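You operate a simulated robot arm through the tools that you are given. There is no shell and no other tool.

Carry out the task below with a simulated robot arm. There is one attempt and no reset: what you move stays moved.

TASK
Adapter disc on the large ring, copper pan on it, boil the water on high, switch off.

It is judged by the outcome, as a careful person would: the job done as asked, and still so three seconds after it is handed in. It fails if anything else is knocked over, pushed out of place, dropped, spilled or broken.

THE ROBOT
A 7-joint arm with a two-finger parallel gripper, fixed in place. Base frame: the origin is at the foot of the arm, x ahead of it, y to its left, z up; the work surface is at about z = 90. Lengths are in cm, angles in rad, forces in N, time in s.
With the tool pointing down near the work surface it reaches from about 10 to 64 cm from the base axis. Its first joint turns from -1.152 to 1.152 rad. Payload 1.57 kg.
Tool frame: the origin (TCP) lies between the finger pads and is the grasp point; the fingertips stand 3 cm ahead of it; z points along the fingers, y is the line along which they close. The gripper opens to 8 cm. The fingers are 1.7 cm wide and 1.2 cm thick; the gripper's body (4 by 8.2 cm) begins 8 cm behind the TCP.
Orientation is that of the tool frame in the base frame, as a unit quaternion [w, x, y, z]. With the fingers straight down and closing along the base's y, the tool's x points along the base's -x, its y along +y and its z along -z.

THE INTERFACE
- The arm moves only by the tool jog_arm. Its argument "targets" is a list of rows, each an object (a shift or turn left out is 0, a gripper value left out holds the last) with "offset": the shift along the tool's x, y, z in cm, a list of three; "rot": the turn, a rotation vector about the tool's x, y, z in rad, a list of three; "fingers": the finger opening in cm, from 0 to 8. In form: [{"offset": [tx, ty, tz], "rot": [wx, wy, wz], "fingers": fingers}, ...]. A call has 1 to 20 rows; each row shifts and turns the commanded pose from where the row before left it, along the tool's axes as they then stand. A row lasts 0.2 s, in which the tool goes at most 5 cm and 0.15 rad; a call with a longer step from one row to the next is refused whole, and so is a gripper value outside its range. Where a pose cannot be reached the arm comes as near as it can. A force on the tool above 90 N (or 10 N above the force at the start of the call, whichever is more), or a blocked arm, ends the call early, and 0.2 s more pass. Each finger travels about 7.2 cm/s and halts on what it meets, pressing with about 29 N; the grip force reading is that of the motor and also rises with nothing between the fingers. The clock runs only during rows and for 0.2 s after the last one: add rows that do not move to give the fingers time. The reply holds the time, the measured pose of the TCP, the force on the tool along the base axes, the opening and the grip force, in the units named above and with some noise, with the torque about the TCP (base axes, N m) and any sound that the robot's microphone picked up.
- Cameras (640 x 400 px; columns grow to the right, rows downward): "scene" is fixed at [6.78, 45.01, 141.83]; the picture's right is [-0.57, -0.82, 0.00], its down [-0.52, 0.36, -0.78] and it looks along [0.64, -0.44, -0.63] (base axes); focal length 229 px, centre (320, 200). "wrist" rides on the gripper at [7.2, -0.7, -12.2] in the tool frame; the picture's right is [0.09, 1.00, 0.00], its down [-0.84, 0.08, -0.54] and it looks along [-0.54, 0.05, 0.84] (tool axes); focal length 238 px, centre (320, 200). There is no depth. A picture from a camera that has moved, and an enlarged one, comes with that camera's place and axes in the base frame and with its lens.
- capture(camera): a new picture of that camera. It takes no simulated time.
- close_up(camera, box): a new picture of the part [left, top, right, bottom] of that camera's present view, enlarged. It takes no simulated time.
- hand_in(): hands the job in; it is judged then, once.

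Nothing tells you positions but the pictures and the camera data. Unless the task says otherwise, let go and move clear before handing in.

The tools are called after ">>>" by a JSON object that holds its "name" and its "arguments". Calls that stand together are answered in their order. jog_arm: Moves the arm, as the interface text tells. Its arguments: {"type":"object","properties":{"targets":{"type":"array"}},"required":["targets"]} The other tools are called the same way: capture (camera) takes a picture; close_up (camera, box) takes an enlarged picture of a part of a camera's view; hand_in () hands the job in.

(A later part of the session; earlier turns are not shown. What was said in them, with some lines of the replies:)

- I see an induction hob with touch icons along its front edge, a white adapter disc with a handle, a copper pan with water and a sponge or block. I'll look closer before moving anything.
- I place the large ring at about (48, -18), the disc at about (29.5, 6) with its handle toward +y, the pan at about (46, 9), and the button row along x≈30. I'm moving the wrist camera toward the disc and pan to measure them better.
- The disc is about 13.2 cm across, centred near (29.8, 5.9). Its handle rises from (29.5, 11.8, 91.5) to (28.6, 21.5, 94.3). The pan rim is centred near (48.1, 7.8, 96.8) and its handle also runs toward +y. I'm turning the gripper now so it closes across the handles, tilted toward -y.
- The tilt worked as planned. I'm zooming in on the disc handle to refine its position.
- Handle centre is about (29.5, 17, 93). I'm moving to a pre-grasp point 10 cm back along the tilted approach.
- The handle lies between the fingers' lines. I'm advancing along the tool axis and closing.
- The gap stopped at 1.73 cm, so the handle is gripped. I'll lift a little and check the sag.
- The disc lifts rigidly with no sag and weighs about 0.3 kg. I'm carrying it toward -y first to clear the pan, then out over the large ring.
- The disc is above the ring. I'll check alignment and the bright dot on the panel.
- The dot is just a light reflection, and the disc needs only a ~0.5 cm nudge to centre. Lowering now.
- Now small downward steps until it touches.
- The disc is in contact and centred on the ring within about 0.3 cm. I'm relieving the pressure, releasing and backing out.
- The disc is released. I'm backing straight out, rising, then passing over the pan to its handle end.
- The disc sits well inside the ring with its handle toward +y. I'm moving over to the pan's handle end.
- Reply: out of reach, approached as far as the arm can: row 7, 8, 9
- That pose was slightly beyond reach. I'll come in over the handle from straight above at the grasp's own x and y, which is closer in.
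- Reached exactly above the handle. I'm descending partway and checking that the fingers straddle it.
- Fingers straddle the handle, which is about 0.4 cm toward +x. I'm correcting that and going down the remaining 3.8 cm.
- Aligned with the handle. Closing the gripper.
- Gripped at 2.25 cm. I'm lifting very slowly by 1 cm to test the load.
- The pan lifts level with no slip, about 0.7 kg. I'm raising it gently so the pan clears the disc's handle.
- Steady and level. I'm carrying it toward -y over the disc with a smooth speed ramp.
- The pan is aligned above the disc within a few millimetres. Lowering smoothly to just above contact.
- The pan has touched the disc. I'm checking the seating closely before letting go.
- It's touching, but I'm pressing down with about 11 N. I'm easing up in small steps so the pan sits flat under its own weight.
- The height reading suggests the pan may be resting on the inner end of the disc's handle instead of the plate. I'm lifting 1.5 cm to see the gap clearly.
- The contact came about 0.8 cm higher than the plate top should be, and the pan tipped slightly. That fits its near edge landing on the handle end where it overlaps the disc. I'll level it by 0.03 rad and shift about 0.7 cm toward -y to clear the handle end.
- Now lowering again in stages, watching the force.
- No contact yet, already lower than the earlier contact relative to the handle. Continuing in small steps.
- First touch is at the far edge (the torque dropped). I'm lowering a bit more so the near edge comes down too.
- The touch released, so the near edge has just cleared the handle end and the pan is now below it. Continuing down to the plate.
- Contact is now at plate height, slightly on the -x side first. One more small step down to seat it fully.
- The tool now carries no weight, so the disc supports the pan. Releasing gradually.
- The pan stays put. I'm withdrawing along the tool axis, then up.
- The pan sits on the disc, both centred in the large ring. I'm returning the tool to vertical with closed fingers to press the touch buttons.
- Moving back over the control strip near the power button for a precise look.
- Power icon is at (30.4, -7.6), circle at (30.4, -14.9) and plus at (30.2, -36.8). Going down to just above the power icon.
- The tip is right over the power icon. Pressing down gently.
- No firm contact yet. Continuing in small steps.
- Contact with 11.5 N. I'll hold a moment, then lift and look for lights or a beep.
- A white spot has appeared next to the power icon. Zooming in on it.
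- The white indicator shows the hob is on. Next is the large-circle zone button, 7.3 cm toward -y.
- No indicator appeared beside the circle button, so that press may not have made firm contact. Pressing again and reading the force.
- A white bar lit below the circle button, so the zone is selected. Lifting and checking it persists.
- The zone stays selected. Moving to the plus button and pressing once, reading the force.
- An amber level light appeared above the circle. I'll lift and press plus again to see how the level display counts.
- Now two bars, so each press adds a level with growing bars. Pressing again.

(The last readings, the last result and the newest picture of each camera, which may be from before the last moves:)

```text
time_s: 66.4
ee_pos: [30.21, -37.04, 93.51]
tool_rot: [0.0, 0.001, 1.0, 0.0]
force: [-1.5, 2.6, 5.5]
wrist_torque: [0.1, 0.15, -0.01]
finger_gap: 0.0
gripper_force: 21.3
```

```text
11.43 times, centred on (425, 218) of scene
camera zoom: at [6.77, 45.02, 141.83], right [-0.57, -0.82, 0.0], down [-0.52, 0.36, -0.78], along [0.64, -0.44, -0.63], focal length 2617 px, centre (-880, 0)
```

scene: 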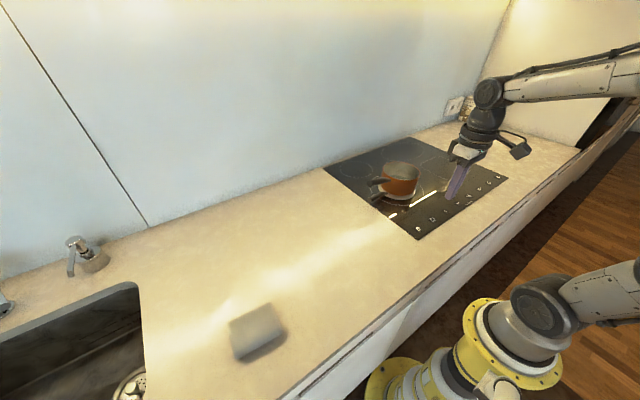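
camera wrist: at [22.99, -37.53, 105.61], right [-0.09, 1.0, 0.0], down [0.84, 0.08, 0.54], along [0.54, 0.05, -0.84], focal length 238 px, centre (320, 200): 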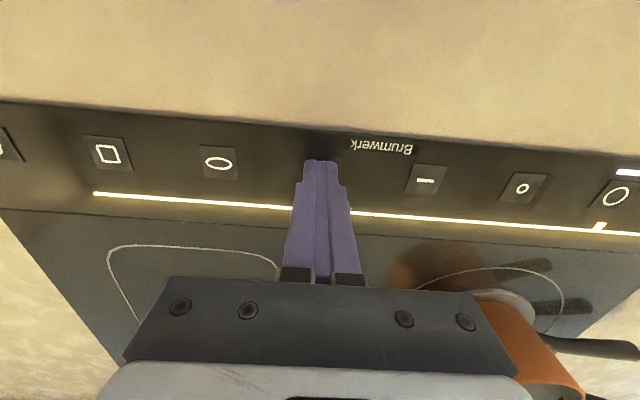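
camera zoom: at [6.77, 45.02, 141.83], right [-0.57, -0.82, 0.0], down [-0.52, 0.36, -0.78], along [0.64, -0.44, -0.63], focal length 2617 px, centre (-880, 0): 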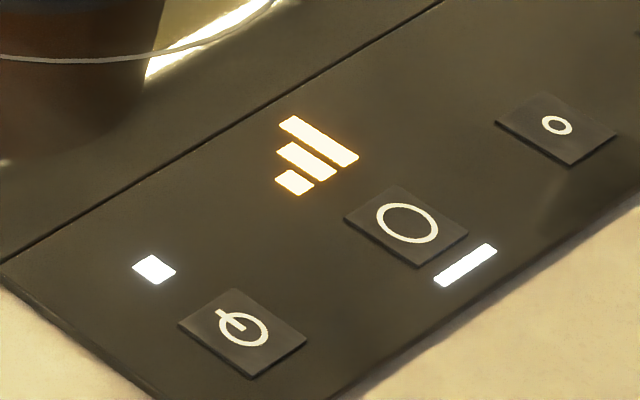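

Three bars are lit. I'll press once more to confirm this is the top level, since minus can undo it.

>>> {"name": "jog_arm", "arguments": {"targets": [{"offset": [0, 0, -1.2]}, {}, {"offset": [0, 0, 1.0]}, {"offset": [0, 0, 0.25]}, {}]}}

>>> {"name": "close_up", "arguments": {"camera": "scene", "box": [400, 200, 450, 235]}}

```text
time_s: 67.6
ee_pos: [30.2, -36.87, 93.49]
tool_rot: [0.001, 0.001, 1.0, -0.001]
force: [-1.9, 6.5, 14.1]
wrist_torque: [0.21, 0.19, -0.02]
finger_gap: 0.0
gripper_force: 21.2
```

```text
11.43 times, centred on (425, 218) of scene
camera zoom: at [6.76, 45.04, 141.82], right [-0.57, -0.82, 0.0], down [-0.52, 0.36, -0.78], along [0.64, -0.44, -0.63], focal length 2617 px, centre (-880, 0)
```

zoom: 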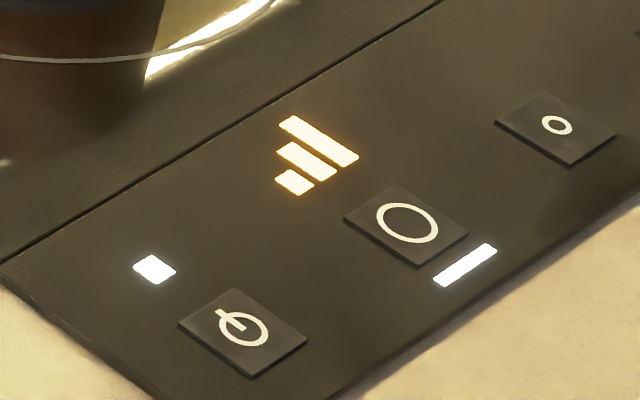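

Still three bars, so this is high. I'm moving back to hover above the power button and waiting for the boil.

>>> {"name": "jog_arm", "arguments": {"targets": [{"offset": [0, 0, -2]}, {"offset": [0, 0, -2.5]}, {"offset": [0, 3.66, 0]}, {"offset": [0, 3.66, 0]}, {"offset": [0, 3.66, 0]}, {"offset": [0, 3.66, 0]}, {"offset": [0, 3.66, 0]}, {"offset": [0, 3.66, 0]}, {"offset": [0, 3.66, 0]}, {"offset": [0, 3.66, 0]}, {}, {}, {}, {}, {}]}}

>>> {"name": "close_up", "arguments": {"camera": "scene", "box": [350, 140, 460, 240]}}

>>> {"name": "capture", "arguments": {"camera": "wrist"}}

```text
time_s: 70.8
ee_pos: [30.11, -7.51, 97.76]
tool_rot: [0.0, 0.001, 1.0, 0.0]
force: [-0.1, -0.4, -0.3]
wrist_torque: [0.0, 0.0, 0.0]
finger_gap: 0.0
gripper_force: 21.4
```

```text
4.00 times, centred on (405, 190) of scene
camera zoom: at [6.78, 45.01, 141.83], right [-0.57, -0.82, 0.0], down [-0.52, 0.36, -0.78], along [0.64, -0.44, -0.63], focal length 916 px, centre (-20, 240)
```

zoom: 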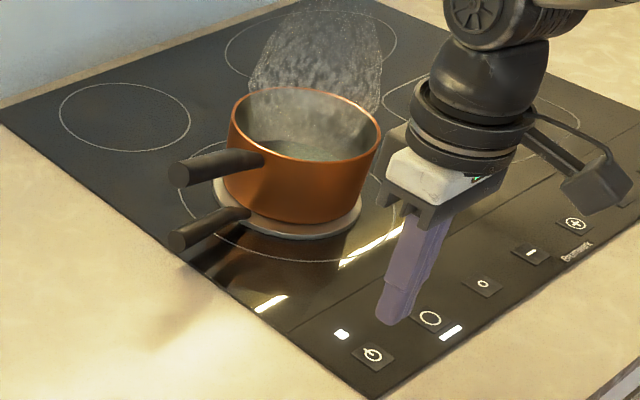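

```text
taken
camera wrist: at [22.94, -8.16, 110.02], right [-0.09, 1.0, 0.0], down [0.84, 0.08, 0.54], along [0.54, 0.05, -0.84], focal length 238 px, centre (320, 200)
```

wrist: 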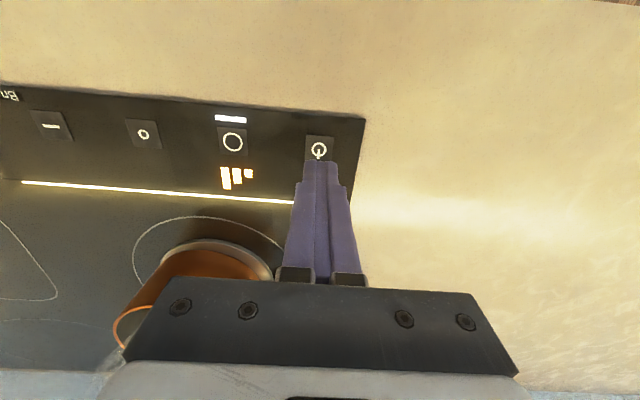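

Steam is already rising. I'll look at the water surface and wait a little to see whether it's a full boil.

>>> {"name": "jog_arm", "arguments": {"targets": [{}, {}, {}, {}, {}, {}]}}

>>> {"name": "close_up", "arguments": {"camera": "scene", "box": [375, 130, 435, 200]}}

```text
time_s: 72.2
ee_pos: [30.04, -7.44, 97.79]
tool_rot: [0.0, 0.001, 1.0, 0.0]
force: [-0.3, -0.7, 0.4]
wrist_torque: [0.01, -0.05, -0.01]
finger_gap: 0.01
gripper_force: 21.1
```

```text
5.71 times, centred on (405, 165) of scene
camera zoom: at [6.78, 45.01, 141.83], right [-0.57, -0.82, 0.0], down [-0.52, 0.36, -0.78], along [0.64, -0.44, -0.63], focal length 1308 px, centre (-166, 400)
```

zoom: 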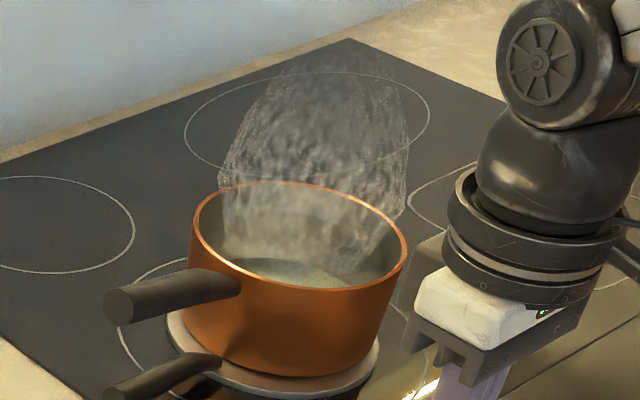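

The steam is growing but there's no sound of boiling yet. Waiting a bit longer.

>>> {"name": "jog_arm", "arguments": {"targets": [{}, {}, {}, {}, {}, {}, {}, {}, {}, {}]}}

>>> {"name": "close_up", "arguments": {"camera": "scene", "box": [375, 130, 435, 200]}}

>>> {"name": "close_up", "arguments": {"camera": "scene", "box": [385, 155, 420, 190]}}

```text
time_s: 74.4
ee_pos: [30.09, -7.5, 97.83]
tool_rot: [-0.001, 0.001, 1.0, 0.0]
force: [-0.1, -0.9, 0.1]
wrist_torque: [0.03, 0.03, 0.0]
finger_gap: 0.0
gripper_force: 21.5
```

```text
5.71 times, centred on (405, 165) of scene
camera zoom: at [6.78, 45.01, 141.83], right [-0.57, -0.82, 0.0], down [-0.52, 0.36, -0.78], along [0.64, -0.44, -0.63], focal length 1308 px, centre (-166, 400)
```

zoom: 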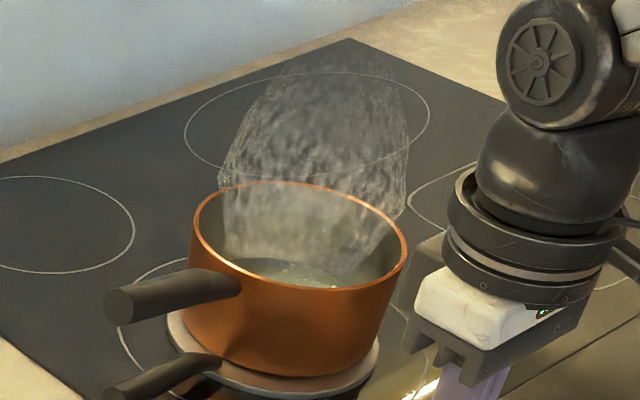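

```text
11.43 times, centred on (402, 172) of scene
camera zoom: at [6.78, 45.01, 141.83], right [-0.57, -0.82, 0.0], down [-0.52, 0.36, -0.78], along [0.64, -0.44, -0.63], focal length 2617 px, centre (-623, 514)
```

zoom: 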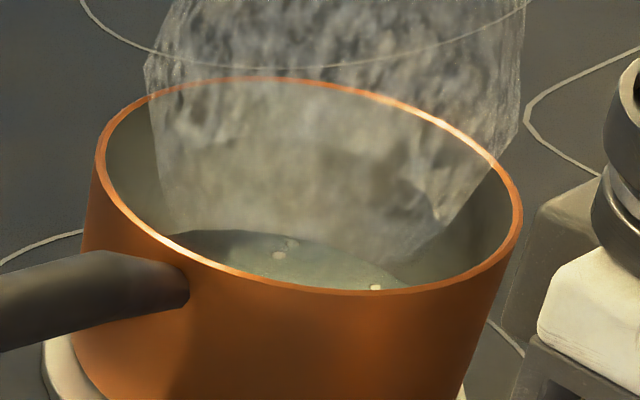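

A few bubbles are forming, so it's near the boil. Waiting for a clear rolling boil.

>>> {"name": "jog_arm", "arguments": {"targets": [{}, {}, {}, {}, {}, {}, {}, {}, {}, {}]}}

>>> {"name": "close_up", "arguments": {"camera": "scene", "box": [385, 155, 420, 190]}}

```text
time_s: 76.6
ee_pos: [30.04, -7.56, 97.86]
tool_rot: [0.0, 0.001, 1.0, 0.0]
force: [0.6, -0.2, 0.2]
wrist_torque: [0.02, 0.01, 0.01]
finger_gap: 0.0
gripper_force: 21.7
```

```text
11.43 times, centred on (402, 172) of scene
camera zoom: at [6.78, 45.01, 141.83], right [-0.57, -0.82, 0.0], down [-0.52, 0.36, -0.78], along [0.64, -0.44, -0.63], focal length 2617 px, centre (-623, 514)
```

zoom: 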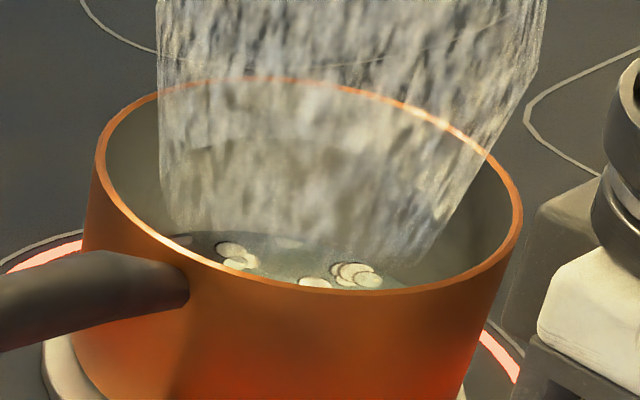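

Larger bubbles now, with denser steam and a glowing ring. One more second to confirm.

>>> {"name": "jog_arm", "arguments": {"targets": [{}, {}, {}, {}]}}

>>> {"name": "close_up", "arguments": {"camera": "scene", "box": [385, 155, 420, 190]}}

>>> {"name": "close_up", "arguments": {"camera": "scene", "box": [350, 120, 460, 240]}}

```text
time_s: 77.6
ee_pos: [30.09, -7.48, 97.9]
tool_rot: [0.0, 0.002, 1.0, 0.0]
force: [-0.2, -0.9, -0.7]
wrist_torque: [0.03, 0.02, -0.01]
finger_gap: 0.0
gripper_force: 21.3
```

```text
11.43 times, centred on (402, 172) of scene
camera zoom: at [6.78, 45.01, 141.83], right [-0.57, -0.82, 0.0], down [-0.52, 0.36, -0.78], along [0.64, -0.44, -0.63], focal length 2617 px, centre (-623, 514)
```

zoom: 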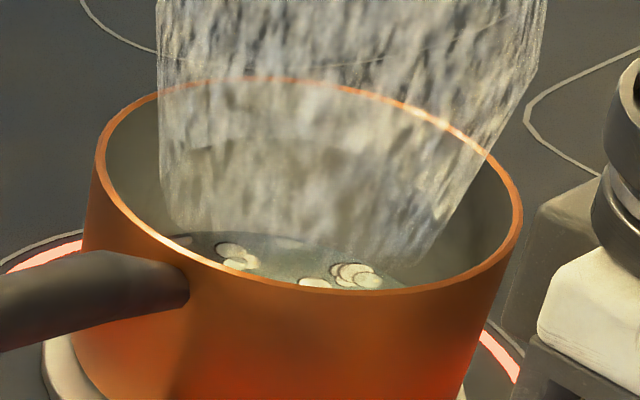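

```text
3.33 times, centred on (405, 180) of scene
camera zoom: at [6.78, 45.01, 141.83], right [-0.57, -0.82, 0.0], down [-0.52, 0.36, -0.78], along [0.64, -0.44, -0.63], focal length 763 px, centre (37, 267)
```

zoom: 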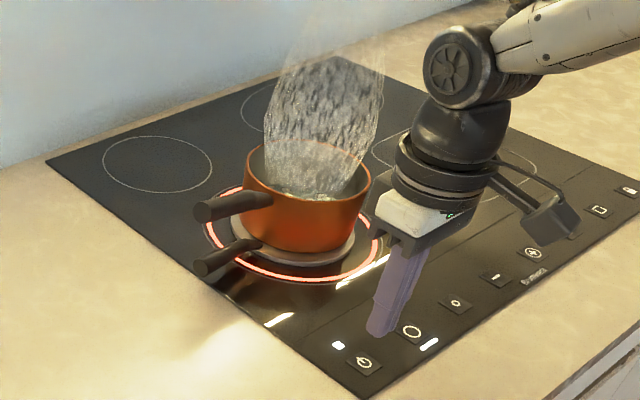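

Bubbling and steam look like a full boil. I'll give it about two more seconds to be sure, then switch off.

>>> {"name": "jog_arm", "arguments": {"targets": [{}, {}, {}, {}, {}, {}, {}, {}, {}, {}]}}

>>> {"name": "close_up", "arguments": {"camera": "scene", "box": [385, 155, 420, 190]}}

```text
time_s: 79.8
ee_pos: [30.12, -7.61, 97.74]
tool_rot: [0.0, 0.002, 1.0, 0.0]
force: [0.6, 0.8, 1.0]
wrist_torque: [-0.01, -0.01, 0.01]
finger_gap: 0.0
gripper_force: 21.9
```

```text
11.43 times, centred on (402, 172) of scene
camera zoom: at [6.78, 45.01, 141.83], right [-0.57, -0.82, 0.0], down [-0.52, 0.36, -0.78], along [0.64, -0.44, -0.63], focal length 2617 px, centre (-623, 514)
```

zoom: 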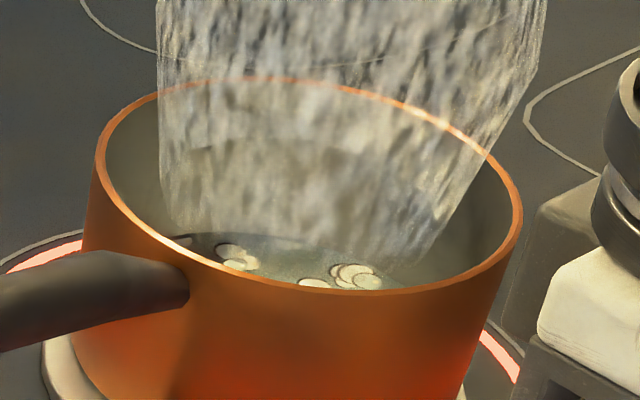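

The boil is steady and no longer changing. Pressing power now.

>>> {"name": "jog_arm", "arguments": {"targets": [{"offset": [-0.2, 0, 2]}, {"offset": [0, 0, 1.7]}, {"offset": [0, 0, 0.4]}, {"offset": [0, 0, 0.25]}, {"offset": [0, 0, 0.15]}, {}]}}

>>> {"name": "close_up", "arguments": {"camera": "scene", "box": [350, 140, 460, 240]}}

```text
time_s: 81.2
ee_pos: [30.4, -7.67, 93.38]
tool_rot: [0.002, 0.001, 1.0, -0.001]
force: [-10.9, -2.7, 32.9]
wrist_torque: [-0.08, 0.59, -0.1]
finger_gap: 0.02
gripper_force: 21.0
```

```text
4.00 times, centred on (405, 190) of scene
camera zoom: at [6.72, 45.01, 141.84], right [-0.57, -0.82, 0.0], down [-0.52, 0.36, -0.78], along [0.64, -0.44, -0.63], focal length 916 px, centre (-20, 240)
```

zoom: 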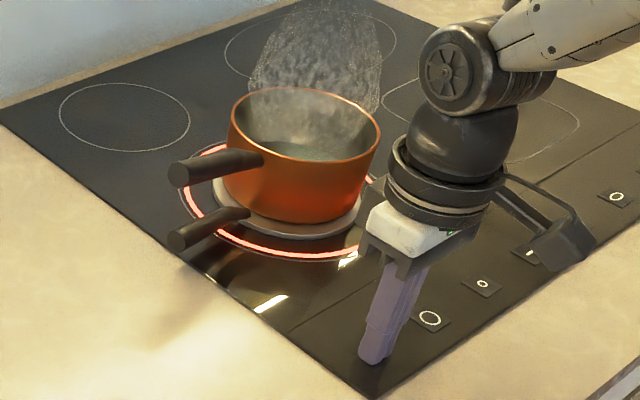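

All the indicators went out and the steam is dropping. I'm lifting off the button and checking it stays off.

>>> {"name": "jog_arm", "arguments": {"targets": [{"offset": [0, 0, -2]}, {"offset": [0, 0, -4]}, {"offset": [0, 0, -4]}, {"offset": [0, 0, -4]}, {"offset": [2, 0, -3]}, {}, {}, {}, {}, {}]}}

>>> {"name": "close_up", "arguments": {"camera": "scene", "box": [340, 130, 520, 240]}}

>>> {"name": "capture", "arguments": {"camera": "wrist"}}

>>> {"name": "capture", "arguments": {"camera": "scene"}}

```text
time_s: 83.4
ee_pos: [28.2, -7.76, 110.44]
tool_rot: [0.0, 0.001, 1.0, 0.0]
force: [0.0, 0.3, 0.1]
wrist_torque: [0.02, 0.02, 0.01]
finger_gap: 0.0
gripper_force: 21.6
```

```text
3.56 times, centred on (430, 185) of scene
camera zoom: at [6.78, 45.01, 141.83], right [-0.57, -0.82, 0.0], down [-0.52, 0.36, -0.78], along [0.64, -0.44, -0.63], focal length 814 px, centre (-71, 253)
```

zoom: 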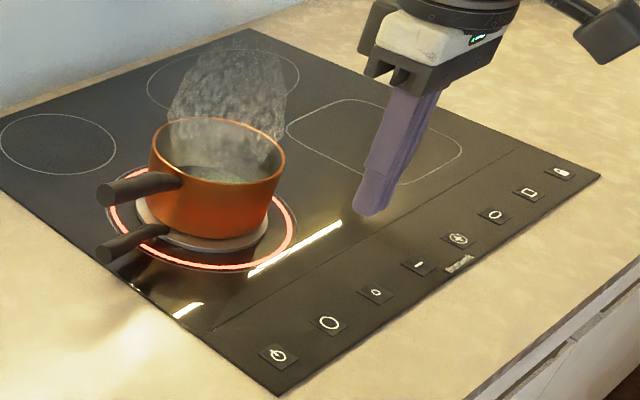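

```text
taken
camera wrist: at [21.0, -8.32, 122.54], right [-0.09, 1.0, 0.0], down [0.84, 0.08, 0.54], along [0.54, 0.05, -0.84], focal length 238 px, centre (320, 200)
```

wrist: 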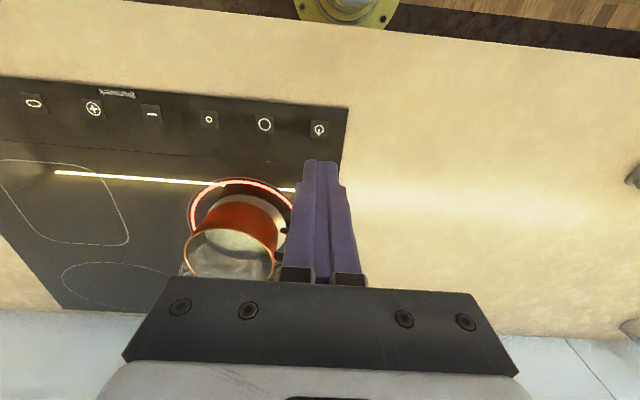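

```text
taken
```

scene: 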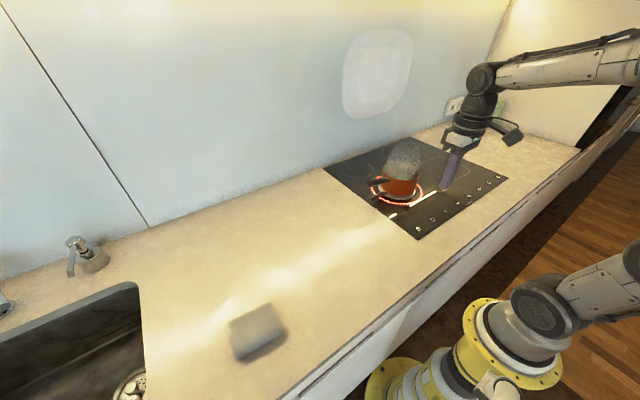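

All the panel lights are off, and what's left is residual glow and fading steam. The pan sits on the disc on the large ring, the arm is clear, and nothing else has moved. Handing in.

>>> {"name": "hand_in", "arguments": {}}

```text
The job is handed in.
```

The job is done and handed in. The adapter disc is on the large ring with the copper pan on it. The water boiled on high and the hob is switched off.

- **Disc and pan:** My first attempt to set the pan down landed on the inner end of the disc's handle. I lifted it, levelled it and set it down again slightly further back. That attempt nudged the disc by a millimetre or two; both still look centred on the ring.
- **Boil:** I turned that ring up to three bars. A further press on plus changed nothing, so that is its top setting. I judged the boil by eye, from steady bubbles and dense steam that had stopped changing for about three seconds. The microphone picked up no sound.
- **Switch-off:** After the power press every panel light went out and stayed out. The ring was still glowing from leftover heat and steam was fading when I handed in.

I saw nothing spilled, knocked over or moved out of place. The arm is clear of the hob.
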